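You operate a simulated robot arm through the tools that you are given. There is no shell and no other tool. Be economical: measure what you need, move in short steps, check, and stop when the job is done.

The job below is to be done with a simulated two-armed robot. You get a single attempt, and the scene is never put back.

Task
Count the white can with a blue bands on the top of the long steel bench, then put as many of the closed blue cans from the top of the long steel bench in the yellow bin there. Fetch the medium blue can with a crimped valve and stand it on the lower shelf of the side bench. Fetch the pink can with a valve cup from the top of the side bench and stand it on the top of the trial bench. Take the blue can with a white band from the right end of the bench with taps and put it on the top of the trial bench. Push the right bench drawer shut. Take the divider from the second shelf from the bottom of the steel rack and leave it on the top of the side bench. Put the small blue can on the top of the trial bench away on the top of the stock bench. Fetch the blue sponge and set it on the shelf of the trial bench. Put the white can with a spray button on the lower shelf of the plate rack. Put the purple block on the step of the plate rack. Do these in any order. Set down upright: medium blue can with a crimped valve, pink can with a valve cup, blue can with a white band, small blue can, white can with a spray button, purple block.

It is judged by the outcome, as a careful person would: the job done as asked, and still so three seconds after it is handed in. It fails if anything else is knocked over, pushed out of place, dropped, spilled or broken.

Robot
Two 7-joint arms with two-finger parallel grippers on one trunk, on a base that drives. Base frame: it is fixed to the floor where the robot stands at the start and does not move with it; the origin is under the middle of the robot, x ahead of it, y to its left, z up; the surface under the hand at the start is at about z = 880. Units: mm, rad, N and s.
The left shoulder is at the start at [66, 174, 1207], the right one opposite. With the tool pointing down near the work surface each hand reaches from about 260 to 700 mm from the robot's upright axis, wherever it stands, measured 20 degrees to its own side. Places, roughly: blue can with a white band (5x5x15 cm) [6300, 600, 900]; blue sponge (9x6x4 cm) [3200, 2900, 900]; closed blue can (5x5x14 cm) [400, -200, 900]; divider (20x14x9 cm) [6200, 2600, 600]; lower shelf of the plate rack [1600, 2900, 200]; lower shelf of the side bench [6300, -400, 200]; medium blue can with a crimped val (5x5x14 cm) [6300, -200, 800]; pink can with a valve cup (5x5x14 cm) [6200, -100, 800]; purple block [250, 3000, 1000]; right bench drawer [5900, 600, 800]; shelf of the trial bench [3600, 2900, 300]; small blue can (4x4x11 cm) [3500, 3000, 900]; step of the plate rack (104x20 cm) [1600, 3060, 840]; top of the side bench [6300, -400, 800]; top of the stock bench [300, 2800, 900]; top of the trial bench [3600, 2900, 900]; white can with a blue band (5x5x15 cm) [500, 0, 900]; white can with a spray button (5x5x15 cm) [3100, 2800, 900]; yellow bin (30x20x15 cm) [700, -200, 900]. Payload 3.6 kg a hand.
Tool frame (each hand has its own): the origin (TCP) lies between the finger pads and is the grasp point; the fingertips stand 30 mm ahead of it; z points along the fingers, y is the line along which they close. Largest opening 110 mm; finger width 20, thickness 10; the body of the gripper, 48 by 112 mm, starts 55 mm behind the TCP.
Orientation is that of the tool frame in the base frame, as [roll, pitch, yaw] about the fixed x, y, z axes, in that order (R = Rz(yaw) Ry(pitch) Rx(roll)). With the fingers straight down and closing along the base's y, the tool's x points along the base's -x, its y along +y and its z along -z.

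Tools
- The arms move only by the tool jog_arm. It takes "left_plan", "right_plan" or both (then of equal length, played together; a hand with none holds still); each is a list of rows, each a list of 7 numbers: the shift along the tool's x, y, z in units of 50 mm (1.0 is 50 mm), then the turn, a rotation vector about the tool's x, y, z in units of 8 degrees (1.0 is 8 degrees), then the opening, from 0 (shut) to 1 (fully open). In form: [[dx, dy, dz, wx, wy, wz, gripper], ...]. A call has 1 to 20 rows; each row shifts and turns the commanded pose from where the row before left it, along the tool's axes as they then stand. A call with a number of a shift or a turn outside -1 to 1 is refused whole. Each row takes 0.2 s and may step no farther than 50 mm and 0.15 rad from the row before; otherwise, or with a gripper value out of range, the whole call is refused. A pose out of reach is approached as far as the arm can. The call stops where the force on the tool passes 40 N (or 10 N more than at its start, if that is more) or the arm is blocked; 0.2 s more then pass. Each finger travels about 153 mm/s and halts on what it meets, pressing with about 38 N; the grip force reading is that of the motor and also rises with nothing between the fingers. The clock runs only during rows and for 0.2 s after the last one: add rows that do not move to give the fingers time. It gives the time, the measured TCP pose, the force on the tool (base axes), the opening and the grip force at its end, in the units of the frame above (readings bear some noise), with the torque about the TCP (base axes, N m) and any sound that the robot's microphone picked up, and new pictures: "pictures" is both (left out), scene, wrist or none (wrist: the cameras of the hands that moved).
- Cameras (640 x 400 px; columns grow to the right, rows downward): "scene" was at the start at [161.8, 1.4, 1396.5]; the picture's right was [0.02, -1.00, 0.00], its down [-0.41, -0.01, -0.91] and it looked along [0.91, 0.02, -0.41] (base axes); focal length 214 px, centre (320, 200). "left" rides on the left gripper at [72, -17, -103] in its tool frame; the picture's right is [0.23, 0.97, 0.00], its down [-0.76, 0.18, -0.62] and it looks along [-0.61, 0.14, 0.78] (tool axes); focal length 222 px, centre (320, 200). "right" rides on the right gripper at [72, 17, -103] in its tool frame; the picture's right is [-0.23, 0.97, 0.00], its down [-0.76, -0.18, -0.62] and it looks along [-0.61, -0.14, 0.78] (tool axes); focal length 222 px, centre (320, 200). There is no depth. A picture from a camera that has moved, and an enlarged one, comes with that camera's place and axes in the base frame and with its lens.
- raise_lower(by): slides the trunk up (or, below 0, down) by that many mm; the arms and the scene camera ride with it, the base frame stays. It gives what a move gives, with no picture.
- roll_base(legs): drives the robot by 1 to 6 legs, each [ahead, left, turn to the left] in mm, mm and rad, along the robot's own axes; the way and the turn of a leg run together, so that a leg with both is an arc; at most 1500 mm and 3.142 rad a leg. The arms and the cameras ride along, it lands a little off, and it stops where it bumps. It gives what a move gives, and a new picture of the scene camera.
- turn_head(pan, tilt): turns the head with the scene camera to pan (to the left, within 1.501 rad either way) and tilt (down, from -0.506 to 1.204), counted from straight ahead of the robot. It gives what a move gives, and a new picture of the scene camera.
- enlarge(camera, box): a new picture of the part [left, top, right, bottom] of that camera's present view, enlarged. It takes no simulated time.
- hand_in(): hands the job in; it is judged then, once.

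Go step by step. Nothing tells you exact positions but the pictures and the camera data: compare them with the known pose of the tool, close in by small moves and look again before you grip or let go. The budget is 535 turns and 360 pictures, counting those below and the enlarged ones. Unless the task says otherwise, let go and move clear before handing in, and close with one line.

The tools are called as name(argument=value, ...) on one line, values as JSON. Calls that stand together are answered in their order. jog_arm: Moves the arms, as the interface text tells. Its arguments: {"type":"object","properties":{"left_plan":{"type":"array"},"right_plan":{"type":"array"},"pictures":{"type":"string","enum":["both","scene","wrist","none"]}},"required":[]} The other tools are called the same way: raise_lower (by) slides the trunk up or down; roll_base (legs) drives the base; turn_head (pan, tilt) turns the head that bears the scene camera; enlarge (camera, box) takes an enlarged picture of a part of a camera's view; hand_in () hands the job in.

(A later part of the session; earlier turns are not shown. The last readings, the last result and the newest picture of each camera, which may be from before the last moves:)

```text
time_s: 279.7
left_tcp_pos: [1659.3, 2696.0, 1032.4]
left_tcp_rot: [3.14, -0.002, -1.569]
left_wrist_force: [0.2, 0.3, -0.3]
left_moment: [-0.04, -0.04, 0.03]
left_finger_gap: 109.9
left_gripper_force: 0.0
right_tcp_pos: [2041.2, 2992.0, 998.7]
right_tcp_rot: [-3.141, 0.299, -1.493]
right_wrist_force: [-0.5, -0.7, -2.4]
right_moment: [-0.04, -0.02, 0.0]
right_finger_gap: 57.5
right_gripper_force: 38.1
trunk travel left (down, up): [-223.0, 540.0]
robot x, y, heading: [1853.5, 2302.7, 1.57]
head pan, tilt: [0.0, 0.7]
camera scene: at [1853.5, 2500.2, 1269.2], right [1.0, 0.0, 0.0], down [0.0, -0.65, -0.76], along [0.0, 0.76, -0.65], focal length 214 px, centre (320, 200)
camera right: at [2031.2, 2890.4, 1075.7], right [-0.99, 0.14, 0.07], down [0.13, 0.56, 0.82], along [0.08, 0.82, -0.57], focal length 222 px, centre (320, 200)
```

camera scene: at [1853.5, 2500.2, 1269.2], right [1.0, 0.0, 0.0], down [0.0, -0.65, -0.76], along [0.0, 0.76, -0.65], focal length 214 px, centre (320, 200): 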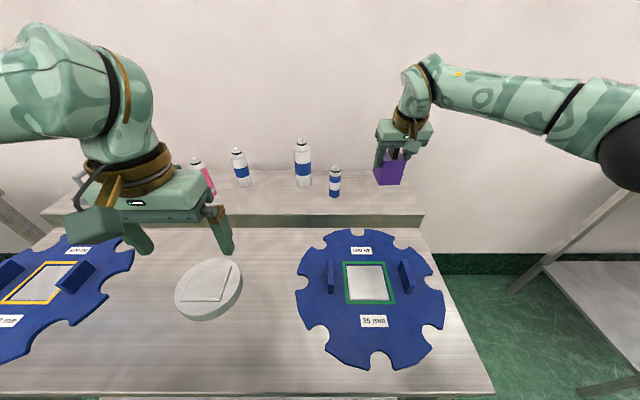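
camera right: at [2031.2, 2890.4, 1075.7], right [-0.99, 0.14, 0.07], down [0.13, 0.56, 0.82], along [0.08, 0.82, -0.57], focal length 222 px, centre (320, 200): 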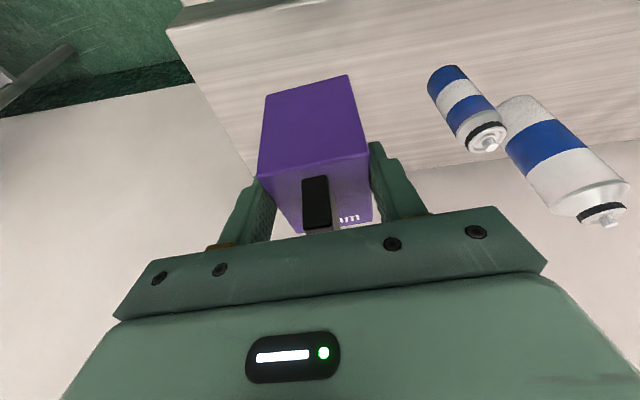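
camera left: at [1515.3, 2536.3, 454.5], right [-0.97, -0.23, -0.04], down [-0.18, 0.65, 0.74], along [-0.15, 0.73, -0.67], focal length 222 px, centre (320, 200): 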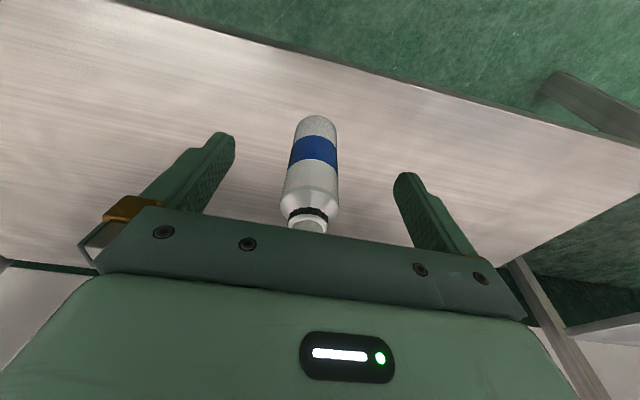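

The step spans y 2946–3144, right end x=2156. I'll shift 25 mm further in and lower.

jog_arm(right_plan=[[-0.336, -0.04, 0.606, 0, 0, 0, 0.3], [0.142, 0, 0.458, 0, 0, 0, 0.3], [0.142, 0, 0.458, 0, 0, 0, 0.3], [0.1, 0, 0.32, 0, 0, 0, 0.3], [0, 0, 0, 0, 0, 0, 0.3]])

```text
time_s: 280.9
left_tcp_pos: [1658.3, 2696.4, 1033.3]
left_tcp_rot: [3.14, 0.0, -1.568]
left_wrist_force: [-0.6, -0.3, -0.1]
left_moment: [0.03, -0.02, 0.01]
left_finger_gap: 110.1
left_gripper_force: 0.0
right_tcp_pos: [2038.3, 3000.6, 928.5]
right_tcp_rot: [-3.141, 0.301, -1.493]
right_wrist_force: [0.3, -0.2, -1.9]
right_moment: [-0.03, 0.02, -0.03]
right_finger_gap: 57.7
right_gripper_force: 37.9
right hand out of reach, approached as far as the arm can: row 1
trunk travel left (down, up): [-223.0, 540.0]
robot x, y, heading: [1853.8, 2300.3, 1.569]
head pan, tilt: [0.0, 0.7]
camera scene: at [1854.1, 2499.3, 1269.4], right [1.0, 0.0, 0.0], down [0.0, -0.64, -0.76], along [0.0, 0.76, -0.64], focal length 214 px, centre (320, 200)
camera right: at [2029.1, 2898.5, 1004.4], right [-0.99, 0.14, 0.07], down [0.14, 0.56, 0.82], along [0.08, 0.82, -0.57], focal length 222 px, centre (320, 200)
```

scene: 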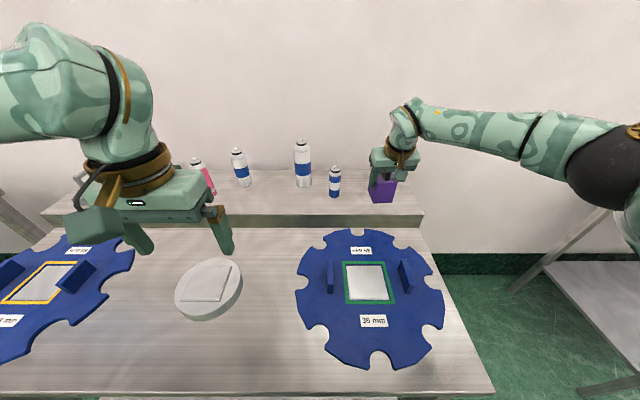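
right: 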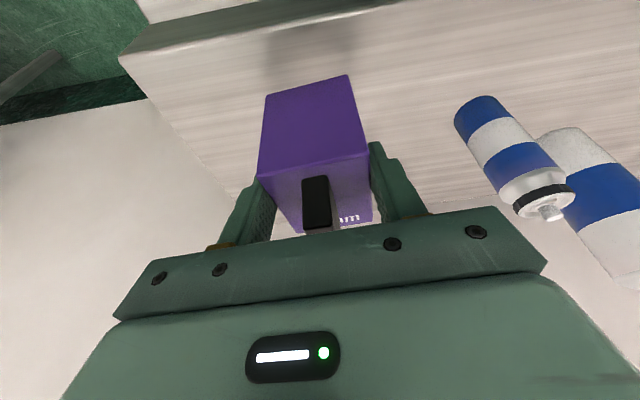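

roll_base(legs=[[10, 0, 0]])

jog_arm(right_plan=[[0.088, 0, 0.286, 0, 0, 0, 0.3], [0.088, 0, 0.286, 0, 0, 0, 0.3], [0, 0, 0, 0, 0, 0, 0.3]], pictures="none")

```text
time_s: 281.7
left_tcp_pos: [1659.3, 2706.7, 1032.8]
left_tcp_rot: [3.14, -0.002, -1.567]
left_wrist_force: [0.2, 0.2, -0.7]
left_moment: [-0.02, 0.01, -0.01]
left_finger_gap: 110.0
left_gripper_force: 0.0
right_tcp_pos: [2037.5, 3010.2, 926.7]
right_tcp_rot: [-3.141, 0.3, -1.494]
right_wrist_force: [0.0, 0.8, -3.3]
right_moment: [-0.04, 0.05, -0.04]
right_finger_gap: 57.6
right_gripper_force: 38.2
trunk travel left (down, up): [-223.0, 540.0]
robot x, y, heading: [1856.2, 2310.4, 1.572]
head pan, tilt: [0.0, 0.7]
camera scene: at [1854.2, 2509.9, 1269.3], right [1.0, 0.0, 0.0], down [0.0, -0.65, -0.76], along [0.0, 0.76, -0.65], focal length 214 px, centre (320, 200)
```

scene: 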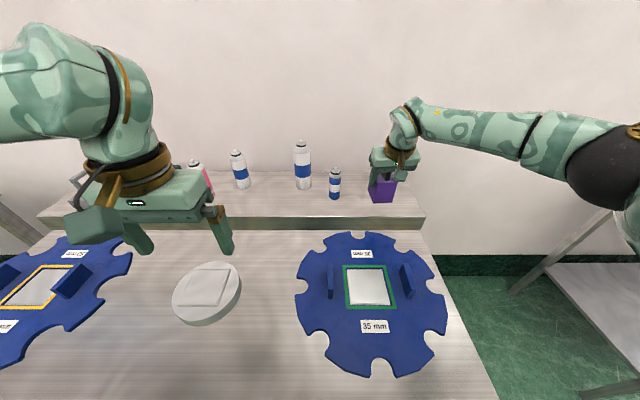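

```text
time_s: 282.5
left_tcp_pos: [1658.0, 2703.2, 1035.6]
left_tcp_rot: [3.14, 0.004, -1.568]
left_wrist_force: [0.4, 0.1, 0.2]
left_moment: [0.0, -0.01, 0.0]
left_finger_gap: 109.7
left_gripper_force: 0.0
right_tcp_pos: [2035.9, 3008.2, 905.4]
right_tcp_rot: [3.141, 0.309, -1.495]
right_wrist_force: [2.7, 3.2, 34.6]
right_moment: [0.3, 0.0, -0.04]
right_finger_gap: 57.5
right_gripper_force: 38.3
trunk travel left (down, up): [-223.0, 540.0]
robot x, y, heading: [1852.7, 2306.9, 1.571]
head pan, tilt: [0.0, 0.7]
```

Contact. Ease slightly, release, and rise.

jog_arm(right_plan=[[-0.02, 0, -0.06, 0, 0, 0, 0.3], [0, 0, 0, 0, 0, 0, 0.3], [0, 0, 0, 0, 0, 0, 0.9], [0, 0, 0, 0, 0, 0, 0.9], [0, 0, 0, 0, 0, 0, 0.9]], pictures="wrist")

```text
time_s: 283.7
left_tcp_pos: [1658.7, 2706.1, 1034.2]
left_tcp_rot: [3.14, 0.001, -1.566]
left_wrist_force: [-1.0, 0.0, 0.5]
left_moment: [-0.03, -0.01, 0.0]
left_finger_gap: 109.7
left_gripper_force: 0.1
right_tcp_pos: [2035.3, 3010.7, 903.2]
right_tcp_rot: [-3.141, 0.3, -1.493]
right_wrist_force: [0.7, 0.2, 0.0]
right_moment: [-0.03, -0.01, 0.0]
right_finger_gap: 99.0
right_gripper_force: 0.2
trunk travel left (down, up): [-223.0, 540.0]
robot x, y, heading: [1851.2, 2310.1, 1.572]
head pan, tilt: [0.0, 0.7]
camera right: at [2028.1, 2907.9, 979.7], right [-0.99, 0.14, 0.07], down [0.14, 0.56, 0.82], along [0.08, 0.82, -0.57], focal length 222 px, centre (320, 200)
```

right: 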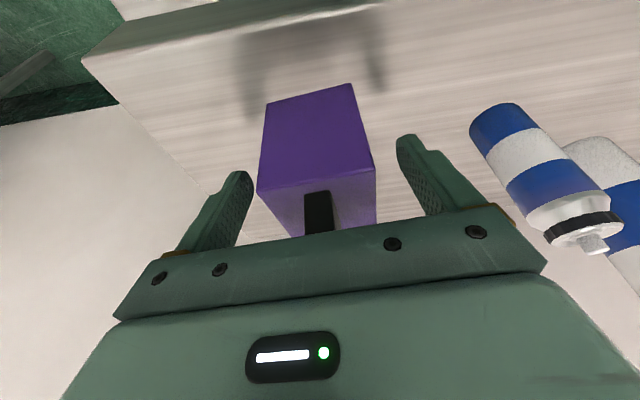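

jog_arm(right_plan=[[0, 0, -0.5, 0, 0, 0, 0.9], [0, 0, -0.8, 0, 0, 0, 0.9], [0, 0, -0.9, 0, 0, 0, 0.9], [0.3, 0, -0.8, 0, 0, 0, 0.9], [0.6, 0, -0.6, 0, 0, 0, 0.9], [0.6, 0, -0.6, 0, 0.7, 0, 0.9], [0.6, 0, -0.3, 0, 0.7, 0, 1], [0.6, 0, 0, 0, 0.7, 0.5, 1]], pictures="scene")

```text
time_s: 285.5
left_tcp_pos: [1659.3, 2705.7, 1032.6]
left_tcp_rot: [3.138, -0.001, -1.567]
left_wrist_force: [-0.7, -0.3, 0.7]
left_moment: [0.0, 0.03, 0.01]
left_finger_gap: 109.7
left_gripper_force: 0.1
right_tcp_pos: [2056.9, 2814.7, 1085.7]
right_tcp_rot: [3.138, 0.007, -1.563]
right_wrist_force: [0.4, 0.1, -0.5]
right_moment: [0.0, 0.03, -0.01]
right_finger_gap: 110.1
right_gripper_force: 0.1
trunk travel left (down, up): [-223.0, 540.0]
robot x, y, heading: [1856.6, 2310.4, 1.57]
head pan, tilt: [0.0, 0.7]
camera scene: at [1854.3, 2508.8, 1269.5], right [1.0, 0.0, 0.0], down [0.0, -0.64, -0.76], along [0.0, 0.76, -0.64], focal length 214 px, centre (320, 200)
```

scene: 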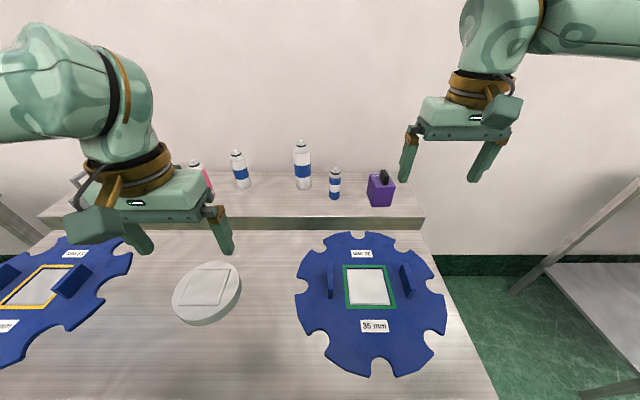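

The purple block stands on the step. Now the long drive to the far side: back off, turn right, and go along y≈1980.

roll_base(legs=[[-320, 0, 0], [0, 0, -1.57], [1500, 0, 0], [1300, 0, 0]])

turn_head(pan=-0.5, tilt=0.35)

turn_head(pan=0.2, tilt=0.35)

```text
time_s: 304.6
left_tcp_pos: [5054.5, 2316.5, 1033.1]
left_tcp_rot: [3.14, 0.0, -3.098]
left_wrist_force: [0.2, -0.6, 0.4]
left_moment: [-0.02, 0.0, 0.0]
left_finger_gap: 110.1
left_gripper_force: 0.0
right_tcp_pos: [5180.1, 1922.2, 1085.3]
right_tcp_rot: [3.138, 0.007, -3.095]
right_wrist_force: [-0.3, 0.6, 0.5]
right_moment: [0.0, -0.01, 0.01]
right_finger_gap: 110.1
right_gripper_force: 0.1
trunk travel left (down, up): [-223.0, 540.0]
robot x, y, heading: [4670.6, 2102.0, 0.045]
head pan, tilt: [0.0, 0.7]
camera scene: at [4866.1, 2111.2, 1269.4], right [0.04, -1.0, 0.0], down [-0.64, -0.03, -0.76], along [0.76, 0.03, -0.64], focal length 214 px, centre (320, 200)
```

scene: 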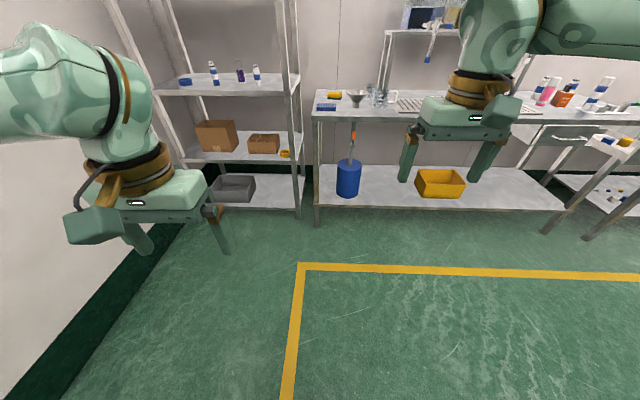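

```text
time_s: 305.5
left_tcp_pos: [5054.0, 2315.3, 1033.6]
left_tcp_rot: [3.141, 0.001, -3.097]
left_wrist_force: [0.1, -0.6, -0.1]
left_moment: [-0.02, 0.03, -0.01]
left_finger_gap: 110.0
left_gripper_force: 0.0
right_tcp_pos: [5180.5, 1922.4, 1084.4]
right_tcp_rot: [3.137, 0.006, -3.094]
right_wrist_force: [0.6, -0.8, 0.2]
right_moment: [0.01, 0.01, 0.0]
right_finger_gap: 110.0
right_gripper_force: 0.0
trunk travel left (down, up): [-223.0, 540.0]
robot x, y, heading: [4665.1, 2101.4, 0.037]
head pan, tilt: [-0.499, 0.351]
camera scene: at [4864.4, 2066.6, 1300.8], right [-0.44, -0.9, 0.0], down [-0.31, 0.15, -0.94], along [0.84, -0.42, -0.34], focal length 214 px, centre (320, 200)
```

scene: 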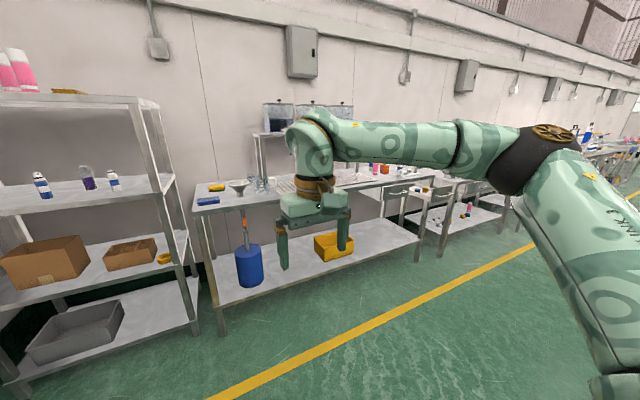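

```text
time_s: 306.6
left_tcp_pos: [5055.5, 2315.7, 1033.8]
left_tcp_rot: [3.14, 0.0, -3.097]
left_wrist_force: [0.5, -0.9, -0.1]
left_moment: [0.07, -0.02, 0.0]
left_finger_gap: 110.0
left_gripper_force: 0.0
right_tcp_pos: [5179.4, 1921.9, 1086.6]
right_tcp_rot: [3.139, 0.007, -3.094]
right_wrist_force: [-0.2, -0.7, -0.3]
right_moment: [0.0, -0.03, 0.0]
right_finger_gap: 109.9
right_gripper_force: 0.0
trunk travel left (down, up): [-223.0, 540.0]
robot x, y, heading: [4665.2, 2102.5, 0.045]
head pan, tilt: [0.201, 0.351]
camera scene: at [4871.4, 2129.9, 1300.9], right [0.24, -0.97, 0.0], down [-0.33, -0.08, -0.94], along [0.91, 0.22, -0.34], focal length 214 px, centre (320, 200)
```

scene: 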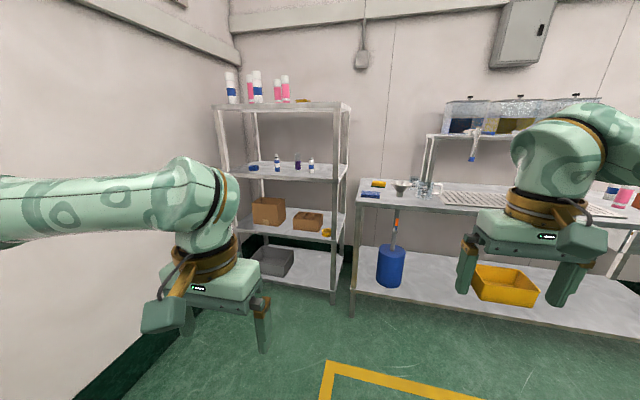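

The steel rack is ahead-left, and the bench with taps to its right. I'll look closely at the second shelf to identify the divider.

enlarge(camera="scene", box=[210, 150, 360, 280])

```text
3.08 times, centred on (285, 215) of scene
camera zoom: at [4871.4, 2129.9, 1300.9], right [0.24, -0.97, 0.0], down [-0.33, -0.08, -0.94], along [0.91, 0.22, -0.34], focal length 660 px, centre (428, 154)
```

zoom: 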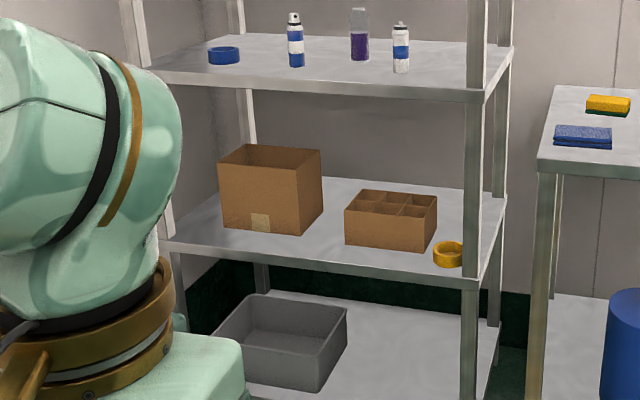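

The divider is the partitioned cardboard box at the right of that shelf. I'll drive closer, lined up for the left hand.

roll_base(legs=[[0, 250, -0.045], [600, 0, 0]])

turn_head(pan=0.15, tilt=0.5)

```text
time_s: 311.3
left_tcp_pos: [5639.9, 2547.7, 1032.4]
left_tcp_rot: [3.138, 0.0, -3.133]
left_wrist_force: [-1.0, -0.6, -0.1]
left_moment: [0.01, 0.01, -0.01]
left_finger_gap: 110.0
left_gripper_force: 0.1
right_tcp_pos: [5751.3, 2148.9, 1084.1]
right_tcp_rot: [3.138, 0.006, -3.131]
right_wrist_force: [-0.8, -0.3, -0.8]
right_moment: [0.01, 0.06, 0.01]
right_finger_gap: 110.1
right_gripper_force: 0.1
trunk travel left (down, up): [-223.0, 540.0]
robot x, y, heading: [5242.9, 2351.8, 0.003]
head pan, tilt: [0.201, 0.351]
camera scene: at [5451.0, 2367.8, 1300.7], right [0.2, -0.98, 0.0], down [-0.34, -0.07, -0.94], along [0.92, 0.19, -0.34], focal length 214 px, centre (320, 200)
```

scene: 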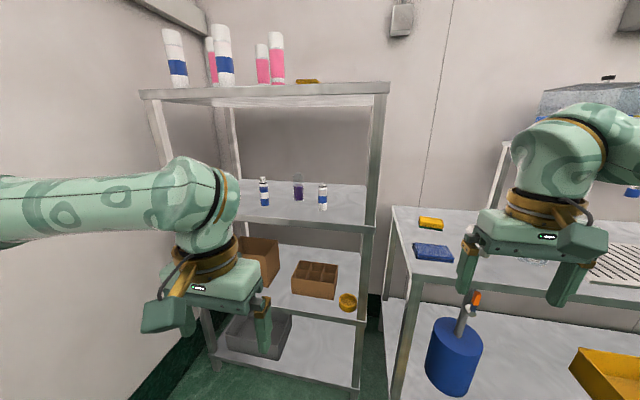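

```text
time_s: 312.0
left_tcp_pos: [5639.1, 2546.3, 1033.6]
left_tcp_rot: [3.141, 0.0, -3.134]
left_wrist_force: [1.4, 0.1, 0.0]
left_moment: [0.05, 0.0, -0.02]
left_finger_gap: 110.3
left_gripper_force: 0.1
right_tcp_pos: [5750.7, 2149.5, 1084.5]
right_tcp_rot: [3.139, 0.005, -3.129]
right_wrist_force: [-0.7, 0.2, -0.9]
right_moment: [-0.03, 0.0, -0.04]
right_finger_gap: 110.0
right_gripper_force: 0.0
trunk travel left (down, up): [-223.0, 540.0]
robot x, y, heading: [5245.3, 2351.9, 0.003]
head pan, tilt: [0.15, 0.499]
camera scene: at [5449.0, 2362.9, 1287.2], right [0.15, -0.99, 0.0], down [-0.47, -0.07, -0.88], along [0.87, 0.14, -0.48], focal length 214 px, centre (320, 200)
```

scene: 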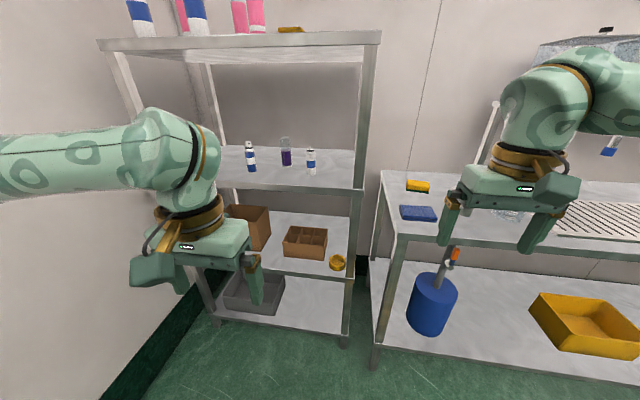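

enlarge(camera="scene", box=[260, 200, 380, 290])

```text
4.44 times, centred on (320, 245) of scene
camera zoom: at [5449.0, 2362.9, 1287.2], right [0.15, -0.99, 0.0], down [-0.47, -0.07, -0.88], along [0.87, 0.14, -0.48], focal length 953 px, centre (320, 0)
```

zoom: 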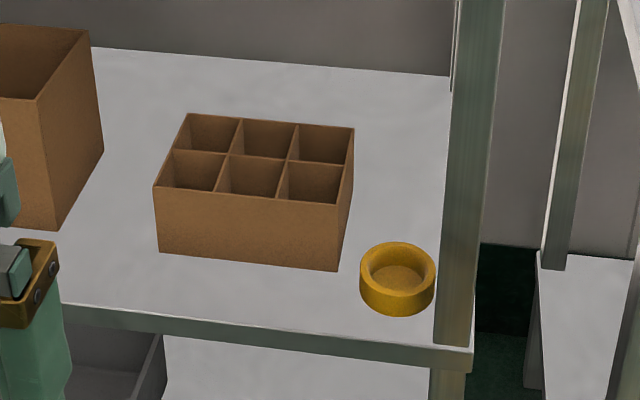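

I now have it: divider front face x≈6217, y 2468–2670, top z≈620. I'll pinch the partition at y≈2536 with the hand pitched forward, so first I take that posture in the open.

jog_arm(left_plan=[[0, 0, 0, 0, -0.835, 0, 0.6], [0, 0, 0, 0, -0.835, 0, 0.6], [0, 0, 0, 0, -0.835, 0, 0.6], [0, 0, 0, 0, -0.835, 0, 0.6], [0, 0, 0, 0, -0.835, 0, 0.6], [0, 0, 0, 0, -0.835, 0, 0.6], [0.155, -0.022, 0.824, 0, 0, 0, 0.5], [0.155, -0.022, 0.824, 0, 0, 0, 0.5], [0.155, -0.022, 0.824, 0, 0, 0, 0.5], [0.155, -0.022, 0.824, 0, 0, 0, 0.5], [0.155, -0.022, 0.824, 0, 0, 0, 0.5], [0.155, -0.022, 0.824, 0, 0, 0, 0.5], [0.155, -0.022, 0.824, 0, 0, 0, 0.5], [0.155, -0.022, 0.824, 0, 0, 0, 0.5], [0.155, -0.022, 0.824, 0, 0, 0, 0.5], [0.155, -0.022, 0.824, 0, 0, 0, 0.5]])

```text
time_s: 315.4
left_tcp_pos: [5891.3, 2527.1, 685.6]
left_tcp_rot: [3.138, 0.7, -3.139]
left_wrist_force: [-0.3, -0.3, -0.4]
left_moment: [-0.02, -0.01, 0.02]
left_finger_gap: 55.3
left_gripper_force: 0.0
left hand out of reach, approached as far as the arm can: row 4, 5, 6
right_tcp_pos: [5752.7, 2149.6, 1084.8]
right_tcp_rot: [3.137, 0.008, -3.129]
right_wrist_force: [0.3, 0.3, -0.5]
right_moment: [0.01, 0.04, 0.01]
right_finger_gap: 109.9
right_gripper_force: 0.0
trunk travel left (down, up): [-223.0, 540.0]
robot x, y, heading: [5243.7, 2348.3, 0.01]
head pan, tilt: [0.15, 0.499]
camera scene: at [5449.6, 2362.6, 1287.1], right [0.15, -0.99, 0.0], down [-0.47, -0.07, -0.88], along [0.87, 0.14, -0.48], focal length 214 px, centre (320, 200)
camera left: at [5769.2, 2509.2, 715.7], right [-0.18, 0.97, -0.14], down [0.18, 0.18, 0.97], along [0.97, 0.15, -0.21], focal length 222 px, centre (320, 200)
```

scene: 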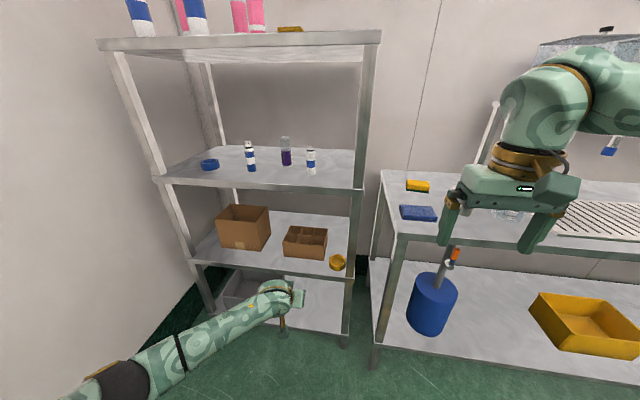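
left: 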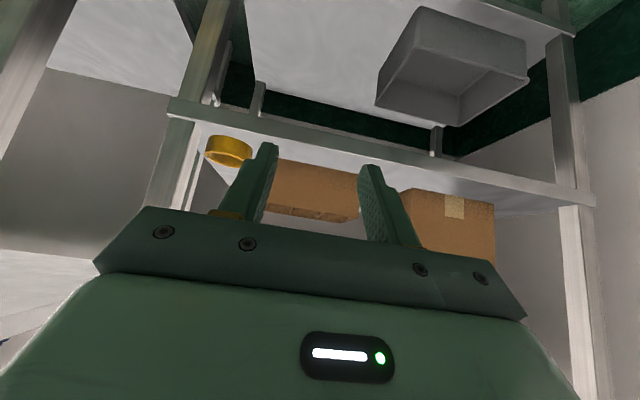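

The posture is right. I'll roll ahead 180 mm for a closer look.

roll_base(legs=[[180, 0, 0]])

enlarge(camera="left", box=[160, 60, 480, 260])

enlarge(camera="scene", box=[200, 180, 360, 300])

```text
time_s: 316.9
left_tcp_pos: [6074.1, 2524.6, 684.4]
left_tcp_rot: [3.138, 0.698, 3.141]
left_wrist_force: [0.7, -0.6, 0.2]
left_moment: [0.03, -0.02, -0.01]
left_finger_gap: 55.3
left_gripper_force: 0.1
right_tcp_pos: [5932.4, 2145.9, 1085.8]
right_tcp_rot: [3.139, 0.007, -3.136]
right_wrist_force: [0.6, 0.4, -0.1]
right_moment: [0.02, 0.03, -0.01]
right_finger_gap: 109.8
right_gripper_force: 0.0
trunk travel left (down, up): [-223.0, 540.0]
robot x, y, heading: [5427.8, 2349.2, 0.002]
head pan, tilt: [0.15, 0.499]
camera scene: at [5631.1, 2361.9, 1286.9], right [0.15, -0.99, 0.0], down [-0.47, -0.07, -0.88], along [0.87, 0.13, -0.48], focal length 214 px, centre (320, 200)
```

scene: 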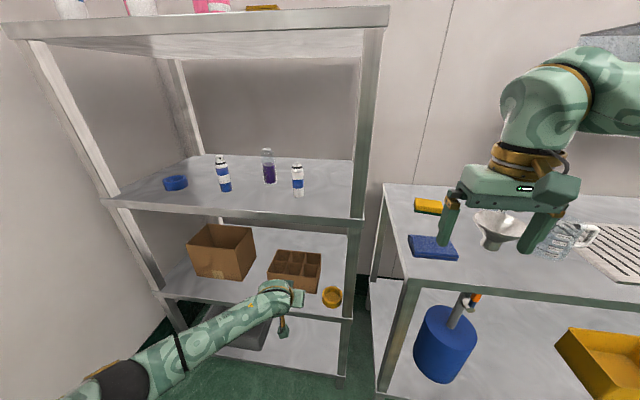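

```text
2.00 times, centred on (320, 160) of left
camera zoom: at [5951.3, 2506.5, 716.0], right [-0.18, 0.97, -0.14], down [0.18, 0.18, 0.97], along [0.97, 0.14, -0.21], focal length 444 px, centre (320, 280)
```

zoom: 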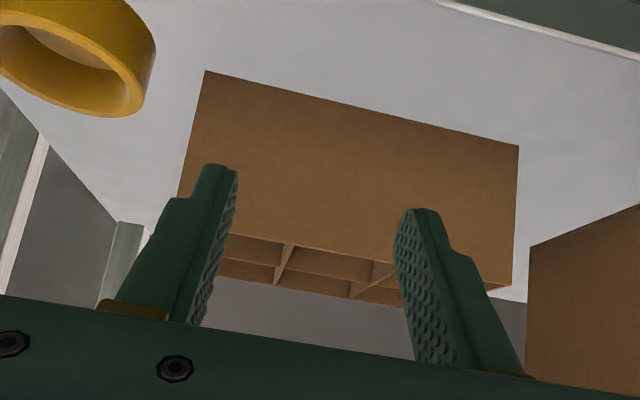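

```text
3.33 times, centred on (280, 240) of scene
camera zoom: at [5631.1, 2361.9, 1286.9], right [0.15, -0.99, 0.0], down [-0.47, -0.07, -0.88], along [0.87, 0.13, -0.48], focal length 715 px, centre (453, 67)
```

zoom: 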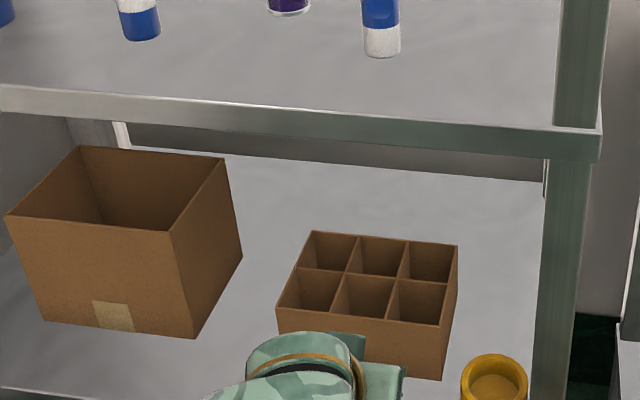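

The closer view gives front x≈6188, top z≈648, partitions at y≈2522 and 2587. My hand (y 2525) lines up with the first. I'll lift a little and roll in 149 mm.

jog_arm(left_plan=[[-0.13, -0.04, -0.153, 0, 0, 0, 0.5]], pictures="none")

roll_base(legs=[[149, 0, 0]])

enlarge(camera="left", box=[160, 60, 480, 260])

enlarge(camera="scene", box=[180, 180, 380, 330])

```text
time_s: 317.3
left_tcp_pos: [6073.0, 2520.9, 693.9]
left_tcp_rot: [3.137, 0.699, -3.141]
left_wrist_force: [-0.1, -0.1, 0.8]
left_moment: [-0.01, -0.04, -0.01]
left_finger_gap: 54.9
left_gripper_force: 0.1
right_tcp_pos: [5931.3, 2146.2, 1085.1]
right_tcp_rot: [3.137, 0.006, -3.135]
right_wrist_force: [0.7, 0.3, -0.1]
right_moment: [-0.01, 0.02, 0.02]
right_finger_gap: 110.2
right_gripper_force: 0.1
trunk travel left (down, up): [-223.0, 540.0]
robot x, y, heading: [5426.3, 2351.6, -0.004]
head pan, tilt: [0.15, 0.499]
```

```text
time_s: 318.6
left_tcp_pos: [6221.8, 2521.5, 694.4]
left_tcp_rot: [3.139, 0.698, 3.139]
left_wrist_force: [-0.3, 0.2, -0.2]
left_moment: [0.0, -0.01, 0.02]
left_finger_gap: 55.1
left_gripper_force: 0.0
right_tcp_pos: [6081.1, 2145.2, 1083.6]
right_tcp_rot: [3.139, 0.006, -3.137]
right_wrist_force: [0.3, -0.7, -0.1]
right_moment: [0.01, 0.01, -0.01]
right_finger_gap: 110.0
right_gripper_force: 0.1
trunk travel left (down, up): [-223.0, 540.0]
robot x, y, heading: [5575.9, 2349.6, -0.003]
head pan, tilt: [0.15, 0.499]
camera scene: at [5779.6, 2361.2, 1286.9], right [0.15, -0.99, 0.0], down [-0.48, -0.07, -0.88], along [0.87, 0.13, -0.48], focal length 214 px, centre (320, 200)
```

scene: 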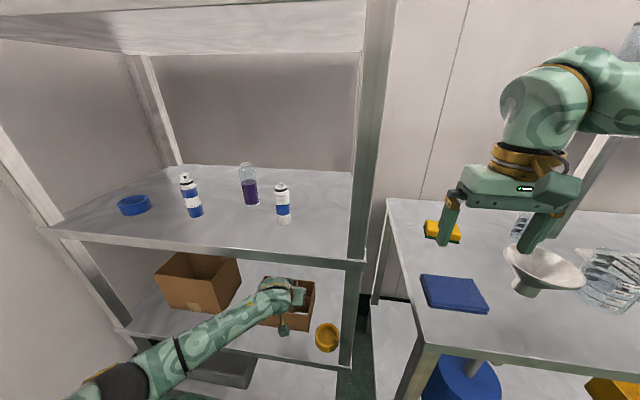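

```text
2.00 times, centred on (320, 160) of left
camera zoom: at [6099.5, 2503.3, 725.6], right [-0.17, 0.97, -0.14], down [0.18, 0.18, 0.97], along [0.97, 0.14, -0.21], focal length 444 px, centre (320, 280)
```

zoom: 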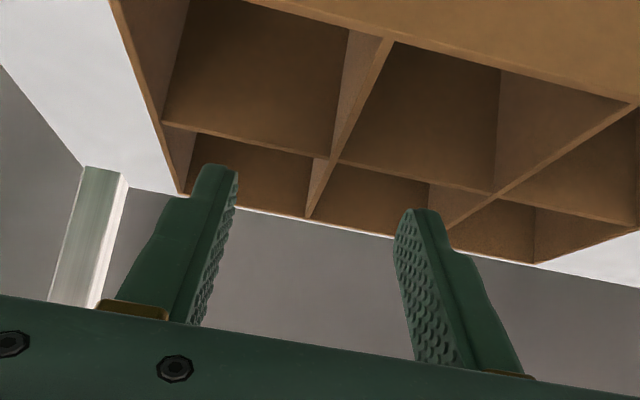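

```text
2.67 times, centred on (280, 255) of scene
camera zoom: at [5779.6, 2361.2, 1286.9], right [0.15, -0.99, 0.0], down [-0.48, -0.07, -0.88], along [0.87, 0.13, -0.48], focal length 572 px, centre (427, 53)
```

zoom: 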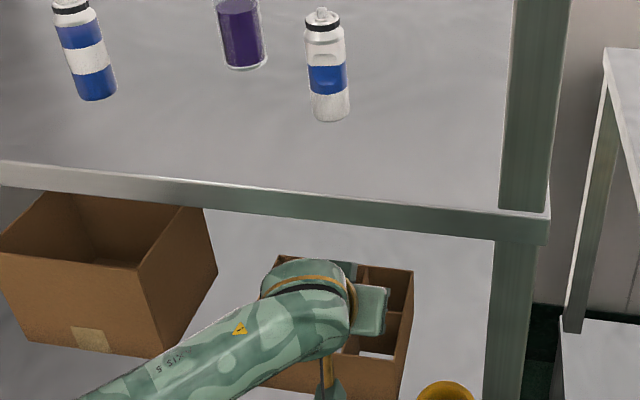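

The partition is at y≈2523 and the front cell is 59 mm deep. I'll steepen the hand slightly and lower the open fingers astride the partition.

jog_arm(left_plan=[[0, 0.03, 0, 0, 0.54, 0, 0.5], [0, 0, 0, 0, 0.53, 0, 0.5], [0.244, 0, 0.398, 0, 0, 0, 0.5], [0.12, 0, 0.199, 0, 0, 0, 0.5]], pictures="wrist")

```text
time_s: 319.6
left_tcp_pos: [6222.0, 2520.6, 658.4]
left_tcp_rot: [3.138, 0.55, 3.139]
left_wrist_force: [0.8, -0.7, 0.1]
left_moment: [0.01, 0.01, 0.01]
left_finger_gap: 55.3
left_gripper_force: 0.0
right_tcp_pos: [6078.9, 2145.4, 1084.9]
right_tcp_rot: [3.139, 0.007, -3.138]
right_wrist_force: [-0.6, 0.4, 0.1]
right_moment: [0.0, -0.03, 0.01]
right_finger_gap: 110.0
right_gripper_force: 0.0
trunk travel left (down, up): [-223.0, 540.0]
robot x, y, heading: [5574.5, 2348.3, -0.002]
head pan, tilt: [0.15, 0.499]
camera left: at [6105.2, 2503.3, 708.4], right [-0.19, 0.97, -0.12], down [0.32, 0.18, 0.93], along [0.93, 0.14, -0.35], focal length 222 px, centre (320, 200)
```

left: 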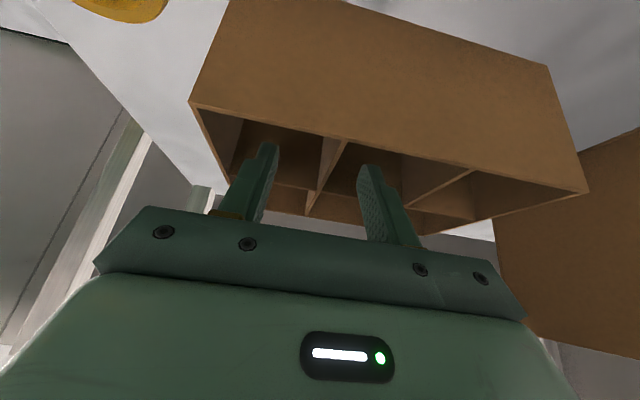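

jog_arm(left_plan=[[0.178, 0, 0.29, 0, 0, 0, 0.5], [0.165, 0.02, 0.27, 0, 0, 0, 0.5], [0, 0, 0, 0, 0, 0, 0.5]], pictures="wrist")

```text
time_s: 320.4
left_tcp_pos: [6221.3, 2523.0, 625.0]
left_tcp_rot: [3.137, 0.55, -3.141]
left_wrist_force: [0.1, 0.2, -0.2]
left_moment: [-0.03, 0.0, -0.01]
left_finger_gap: 55.1
left_gripper_force: 0.1
right_tcp_pos: [6078.4, 2146.3, 1084.3]
right_tcp_rot: [3.138, 0.006, -3.139]
right_wrist_force: [-0.1, 0.4, -0.2]
right_moment: [0.01, 0.0, 0.01]
right_finger_gap: 110.0
right_gripper_force: 0.1
trunk travel left (down, up): [-223.0, 540.0]
robot x, y, heading: [5573.5, 2346.9, -0.004]
head pan, tilt: [0.15, 0.499]
camera left: at [6105.5, 2506.6, 675.5], right [-0.19, 0.97, -0.12], down [0.32, 0.18, 0.93], along [0.93, 0.14, -0.35], focal length 222 px, centre (320, 200)
```

left: 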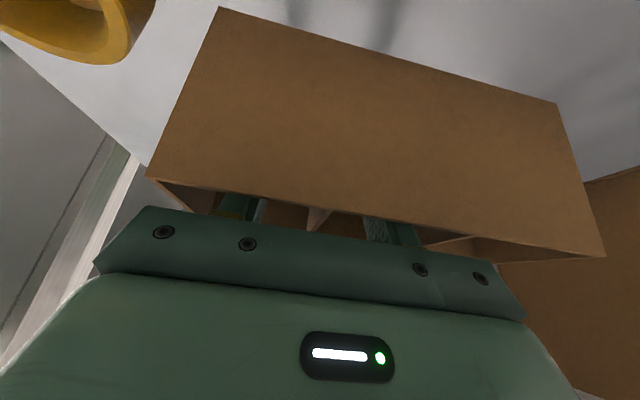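

Fingers are inside the cells, with no contact. Close on the partition.

jog_arm(left_plan=[[0, 0, 0, 0, 0, 0, 0], [0, 0, 0, 0, 0, 0, 0], [0, 0, 0, 0, 0, 0, 0], [0, 0, 0, 0, 0, 0, 0]], pictures="none")

jog_arm(left_plan=[[-0.1, 0, -0.17, 0, 0, 0, 0], [-0.2, 0, -0.34, 0, 0, 0, 0], [0, 0, 0, 0, 0, 0, 0]])

```text
time_s: 321.4
left_tcp_pos: [6223.1, 2525.2, 625.4]
left_tcp_rot: [3.137, 0.551, 3.14]
left_wrist_force: [0.5, 0.3, -0.4]
left_moment: [-0.03, 0.05, -0.02]
left_finger_gap: 1.7
left_gripper_force: 37.9
right_tcp_pos: [6079.9, 2144.8, 1085.5]
right_tcp_rot: [3.139, 0.006, -3.139]
right_wrist_force: [0.2, 0.3, 0.2]
right_moment: [-0.03, 0.02, -0.01]
right_finger_gap: 110.1
right_gripper_force: 0.0
trunk travel left (down, up): [-223.0, 540.0]
robot x, y, heading: [5574.1, 2350.6, -0.005]
head pan, tilt: [0.15, 0.499]
```

```text
time_s: 322.2
left_tcp_pos: [6221.8, 2524.8, 656.1]
left_tcp_rot: [3.138, 0.552, 3.139]
left_wrist_force: [-0.7, -0.9, -0.8]
left_moment: [-0.01, 0.01, 0.02]
left_finger_gap: 2.2
left_gripper_force: 37.7
right_tcp_pos: [6079.9, 2144.6, 1084.7]
right_tcp_rot: [3.139, 0.008, -3.138]
right_wrist_force: [0.3, -0.2, -0.2]
right_moment: [-0.01, 0.04, 0.0]
right_finger_gap: 110.3
right_gripper_force: 0.0
trunk travel left (down, up): [-223.0, 540.0]
robot x, y, heading: [5572.1, 2349.4, 0.001]
head pan, tilt: [0.15, 0.499]
camera scene: at [5778.3, 2361.2, 1287.1], right [0.15, -0.99, 0.0], down [-0.47, -0.07, -0.88], along [0.87, 0.13, -0.48], focal length 214 px, centre (320, 200)
camera left: at [6104.5, 2506.4, 705.7], right [-0.19, 0.97, -0.12], down [0.32, 0.18, 0.93], along [0.93, 0.14, -0.35], focal length 222 px, centre (320, 200)
```

scene: 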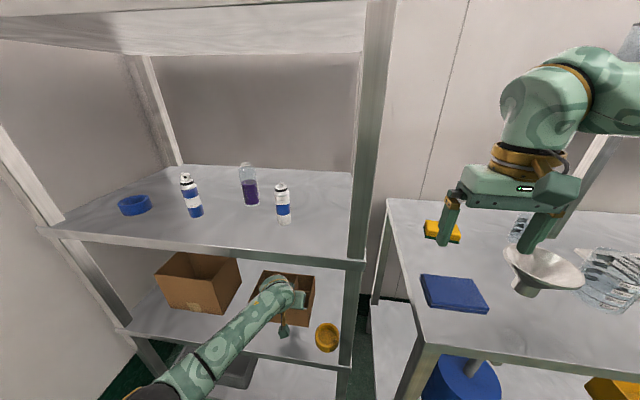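
left: 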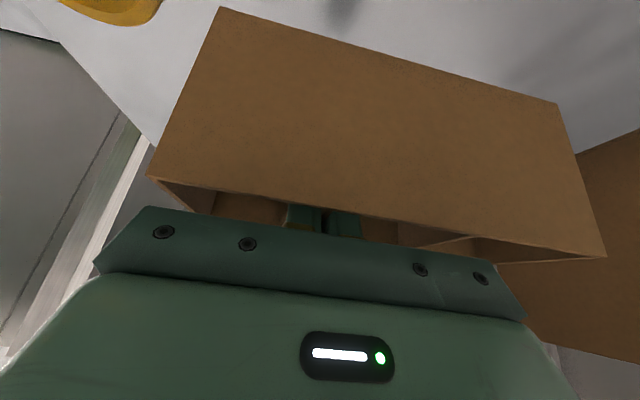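

The divider lifted cleanly. Raise a bit more and back out.

jog_arm(left_plan=[[-0.2, 0, -0.34, 0, 0, 0, 0], [-0.1, 0, -0.17, 0, 0, 0, 0]], pictures="none")

roll_base(legs=[[-500, 0, 0]])

```text
time_s: 322.9
left_tcp_pos: [6220.3, 2522.3, 685.6]
left_tcp_rot: [3.138, 0.55, 3.142]
left_wrist_force: [-0.2, -0.4, -0.2]
left_moment: [-0.01, 0.0, -0.01]
left_finger_gap: 2.1
left_gripper_force: 37.8
right_tcp_pos: [6079.0, 2146.3, 1083.8]
right_tcp_rot: [3.138, 0.007, -3.14]
right_wrist_force: [0.1, 0.3, 0.1]
right_moment: [0.05, -0.02, 0.01]
right_finger_gap: 110.1
right_gripper_force: 0.1
trunk travel left (down, up): [-223.0, 540.0]
robot x, y, heading: [5571.4, 2349.9, -0.003]
head pan, tilt: [0.15, 0.499]
```

```text
time_s: 325.8
left_tcp_pos: [5716.2, 2520.8, 685.4]
left_tcp_rot: [3.137, 0.55, 3.133]
left_wrist_force: [-0.5, -0.2, 0.9]
left_moment: [0.01, 0.0, 0.03]
left_finger_gap: 2.1
left_gripper_force: 38.1
right_tcp_pos: [5571.2, 2145.4, 1085.1]
right_tcp_rot: [3.138, 0.01, 3.138]
right_wrist_force: [0.4, -0.2, 0.5]
right_moment: [-0.02, -0.03, 0.0]
right_finger_gap: 110.0
right_gripper_force: 0.2
trunk travel left (down, up): [-223.0, 540.0]
robot x, y, heading: [5065.1, 2351.3, -0.009]
head pan, tilt: [0.15, 0.499]
camera scene: at [5271.6, 2363.2, 1287.3], right [0.14, -0.99, 0.0], down [-0.47, -0.07, -0.88], along [0.87, 0.12, -0.48], focal length 214 px, centre (320, 200)
```

scene: 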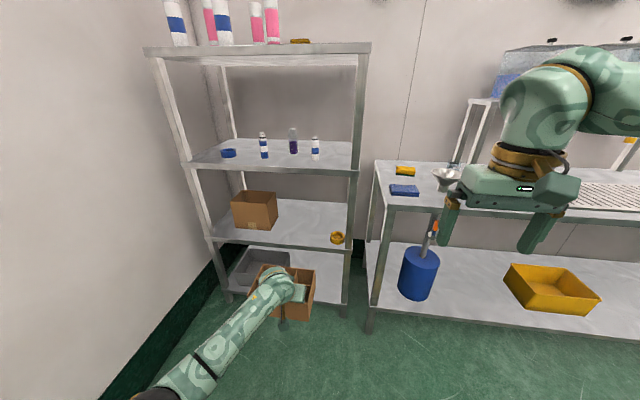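

The divider is clear. I'll raise it to bench height and look along the aisle to the right.

jog_arm(left_plan=[[-0.18, 0, -0.77, 0, 0, 0, 0], [-0.18, 0, -0.77, 0, 0, 0, 0], [-0.18, 0, -0.77, 0, 0, 0, 0], [-0.18, 0, -0.77, 0, 0, 0, 0], [-0.18, 0, -0.77, 0, 0, 0, 0], [-0.18, 0, -0.77, 0, 0, 0, 0], [-0.18, 0, -0.77, 0, 0, 0, 0], [-0.18, 0, -0.77, 0, 0, 0, 0]], pictures="none")

turn_head(pan=-1.2, tilt=0.35)

```text
time_s: 327.6
left_tcp_pos: [5630.7, 2518.0, 965.8]
left_tcp_rot: [3.139, 0.553, 3.134]
left_wrist_force: [0.2, 0.2, 0.4]
left_moment: [-0.01, 0.01, 0.0]
left_finger_gap: 2.0
left_gripper_force: 38.0
left hand out of reach, approached as far as the arm can: row 8
right_tcp_pos: [5570.9, 2145.9, 1085.6]
right_tcp_rot: [3.137, 0.006, 3.136]
right_wrist_force: [0.8, -0.5, 0.1]
right_moment: [0.02, 0.01, -0.05]
right_finger_gap: 109.9
right_gripper_force: 0.0
trunk travel left (down, up): [-223.0, 540.0]
robot x, y, heading: [5066.5, 2354.0, -0.01]
head pan, tilt: [0.15, 0.499]
```

```text
time_s: 329.1
left_tcp_pos: [5631.2, 2518.8, 966.2]
left_tcp_rot: [3.14, 0.551, 3.134]
left_wrist_force: [-0.8, -1.1, -0.7]
left_moment: [0.02, 0.01, 0.01]
left_finger_gap: 2.1
left_gripper_force: 37.4
right_tcp_pos: [5571.4, 2144.0, 1084.3]
right_tcp_rot: [3.139, 0.007, 3.137]
right_wrist_force: [-0.1, -0.1, -0.3]
right_moment: [-0.03, 0.05, 0.03]
right_finger_gap: 110.1
right_gripper_force: 0.1
trunk travel left (down, up): [-223.0, 540.0]
robot x, y, heading: [5066.2, 2353.4, -0.009]
head pan, tilt: [-1.201, 0.351]
camera scene: at [5214.9, 2263.3, 1300.9], right [-0.94, -0.35, 0.0], down [-0.12, 0.32, -0.94], along [0.33, -0.88, -0.34], focal length 214 px, centre (320, 200)
```

scene: 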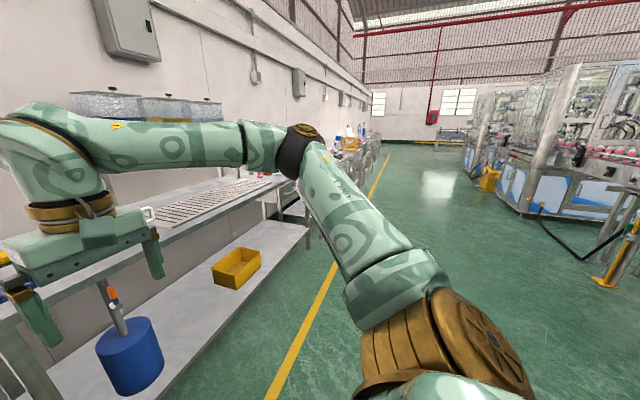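

The aisle is clear. Drive right toward the side bench, in stages.

roll_base(legs=[[0, -1400, 0.01]])

turn_head(pan=-0.2, tilt=0.4)

```text
time_s: 336.1
left_tcp_pos: [5622.4, 1123.2, 966.2]
left_tcp_rot: [3.139, 0.55, -3.139]
left_wrist_force: [0.1, -0.4, 0.0]
left_moment: [-0.04, 0.0, 0.03]
left_finger_gap: 1.9
left_gripper_force: 37.9
right_tcp_pos: [5566.2, 748.8, 1083.4]
right_tcp_rot: [3.139, 0.006, -3.132]
right_wrist_force: [-0.2, -0.6, -1.2]
right_moment: [-0.03, 0.0, -0.02]
right_finger_gap: 109.9
right_gripper_force: 0.0
trunk travel left (down, up): [-223.0, 540.0]
robot x, y, heading: [5059.7, 948.9, 0.001]
head pan, tilt: [-1.201, 0.351]
camera scene: at [5208.9, 862.6, 1300.9], right [-0.93, -0.36, 0.0], down [-0.13, 0.32, -0.94], along [0.34, -0.88, -0.34], focal length 214 px, centre (320, 200)
```

scene: 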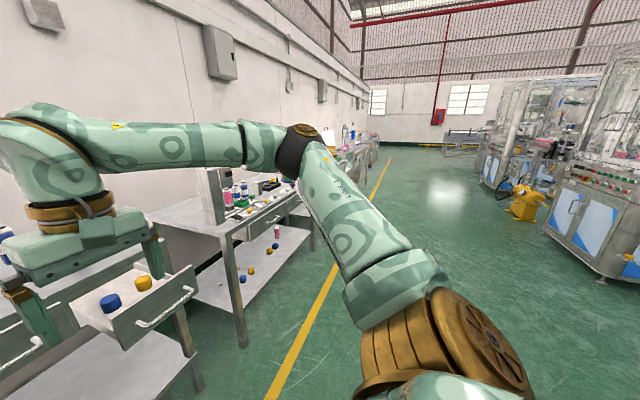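

```text
time_s: 337.4
left_tcp_pos: [5621.3, 1124.3, 966.1]
left_tcp_rot: [3.137, 0.553, -3.139]
left_wrist_force: [0.1, 0.3, 0.2]
left_moment: [-0.03, 0.05, 0.03]
left_finger_gap: 2.2
left_gripper_force: 38.2
right_tcp_pos: [5566.4, 749.5, 1084.6]
right_tcp_rot: [3.137, 0.007, -3.133]
right_wrist_force: [-0.4, 0.1, 0.4]
right_moment: [-0.01, -0.03, -0.01]
right_finger_gap: 110.1
right_gripper_force: 0.1
trunk travel left (down, up): [-223.0, 540.0]
robot x, y, heading: [5058.6, 951.2, -0.003]
head pan, tilt: [-0.201, 0.4]
camera scene: at [5265.9, 931.2, 1296.3], right [-0.2, -0.98, 0.0], down [-0.38, 0.08, -0.92], along [0.9, -0.18, -0.39], focal length 214 px, centre (320, 200)
```

scene: 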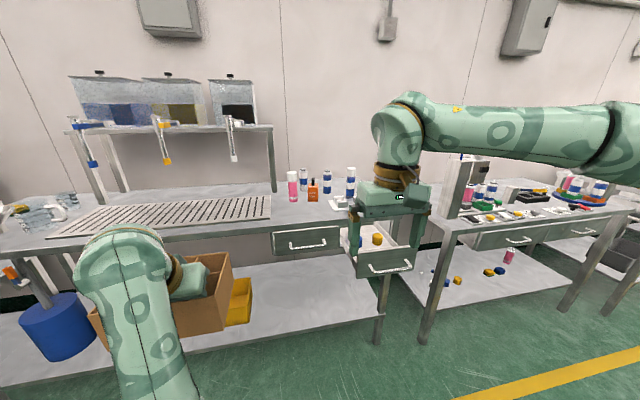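

The open right drawer of the taps bench is visible; the side bench lies further right. Continue right.

roll_base(legs=[[0, -1150, 0.003]])

turn_head(pan=0, tilt=0.5)

```text
time_s: 343.2
left_tcp_pos: [5621.6, -12.7, 967.0]
left_tcp_rot: [3.14, 0.553, -3.14]
left_wrist_force: [-0.3, -0.5, -0.1]
left_moment: [-0.03, 0.01, -0.01]
left_finger_gap: 2.0
left_gripper_force: 37.9
right_tcp_pos: [5566.1, -386.1, 1083.7]
right_tcp_rot: [3.137, 0.006, -3.135]
right_wrist_force: [0.1, 0.1, 0.0]
right_moment: [-0.01, -0.01, 0.0]
right_finger_gap: 110.1
right_gripper_force: 0.1
trunk travel left (down, up): [-223.0, 540.0]
robot x, y, heading: [5059.1, -184.1, 0.003]
head pan, tilt: [-0.201, 0.4]
camera scene: at [5266.1, -203.8, 1296.3], right [-0.2, -0.98, 0.0], down [-0.38, 0.08, -0.92], along [0.9, -0.18, -0.39], focal length 214 px, centre (320, 200)
```

scene: 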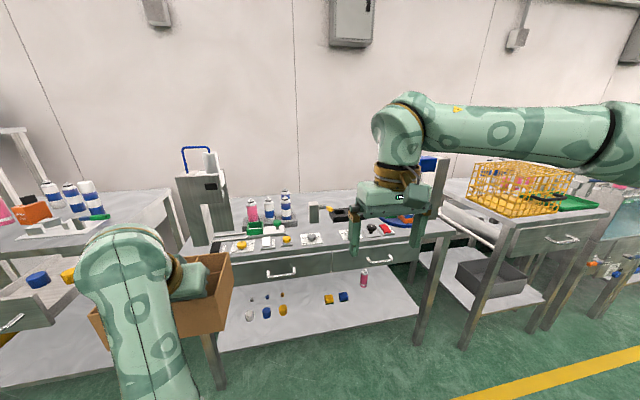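

```text
time_s: 343.9
left_tcp_pos: [5621.8, -12.3, 965.3]
left_tcp_rot: [3.137, 0.552, -3.14]
left_wrist_force: [-0.1, 0.3, -0.3]
left_moment: [0.02, 0.01, 0.0]
left_finger_gap: 2.5
left_gripper_force: 37.9
right_tcp_pos: [5567.5, -386.3, 1085.2]
right_tcp_rot: [3.138, 0.006, -3.135]
right_wrist_force: [-0.2, -0.1, -0.6]
right_moment: [0.0, 0.0, 0.01]
right_finger_gap: 109.8
right_gripper_force: 0.0
trunk travel left (down, up): [-223.0, 540.0]
robot x, y, heading: [5060.0, -183.6, -0.003]
head pan, tilt: [0.0, 0.499]
camera scene: at [5266.4, -185.0, 1287.2], right [0.0, -1.0, 0.0], down [-0.48, 0.0, -0.88], along [0.88, 0.0, -0.48], focal length 214 px, centre (320, 200)
```

scene: 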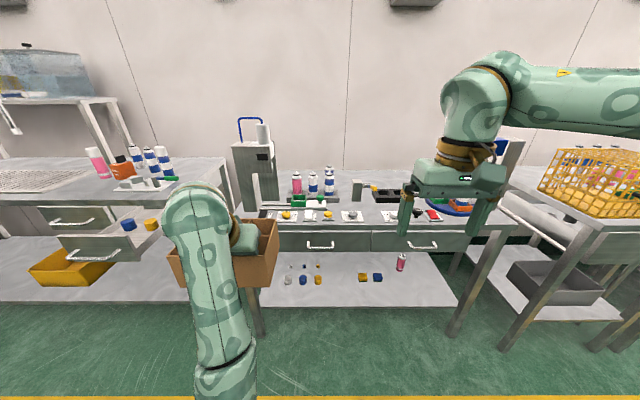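

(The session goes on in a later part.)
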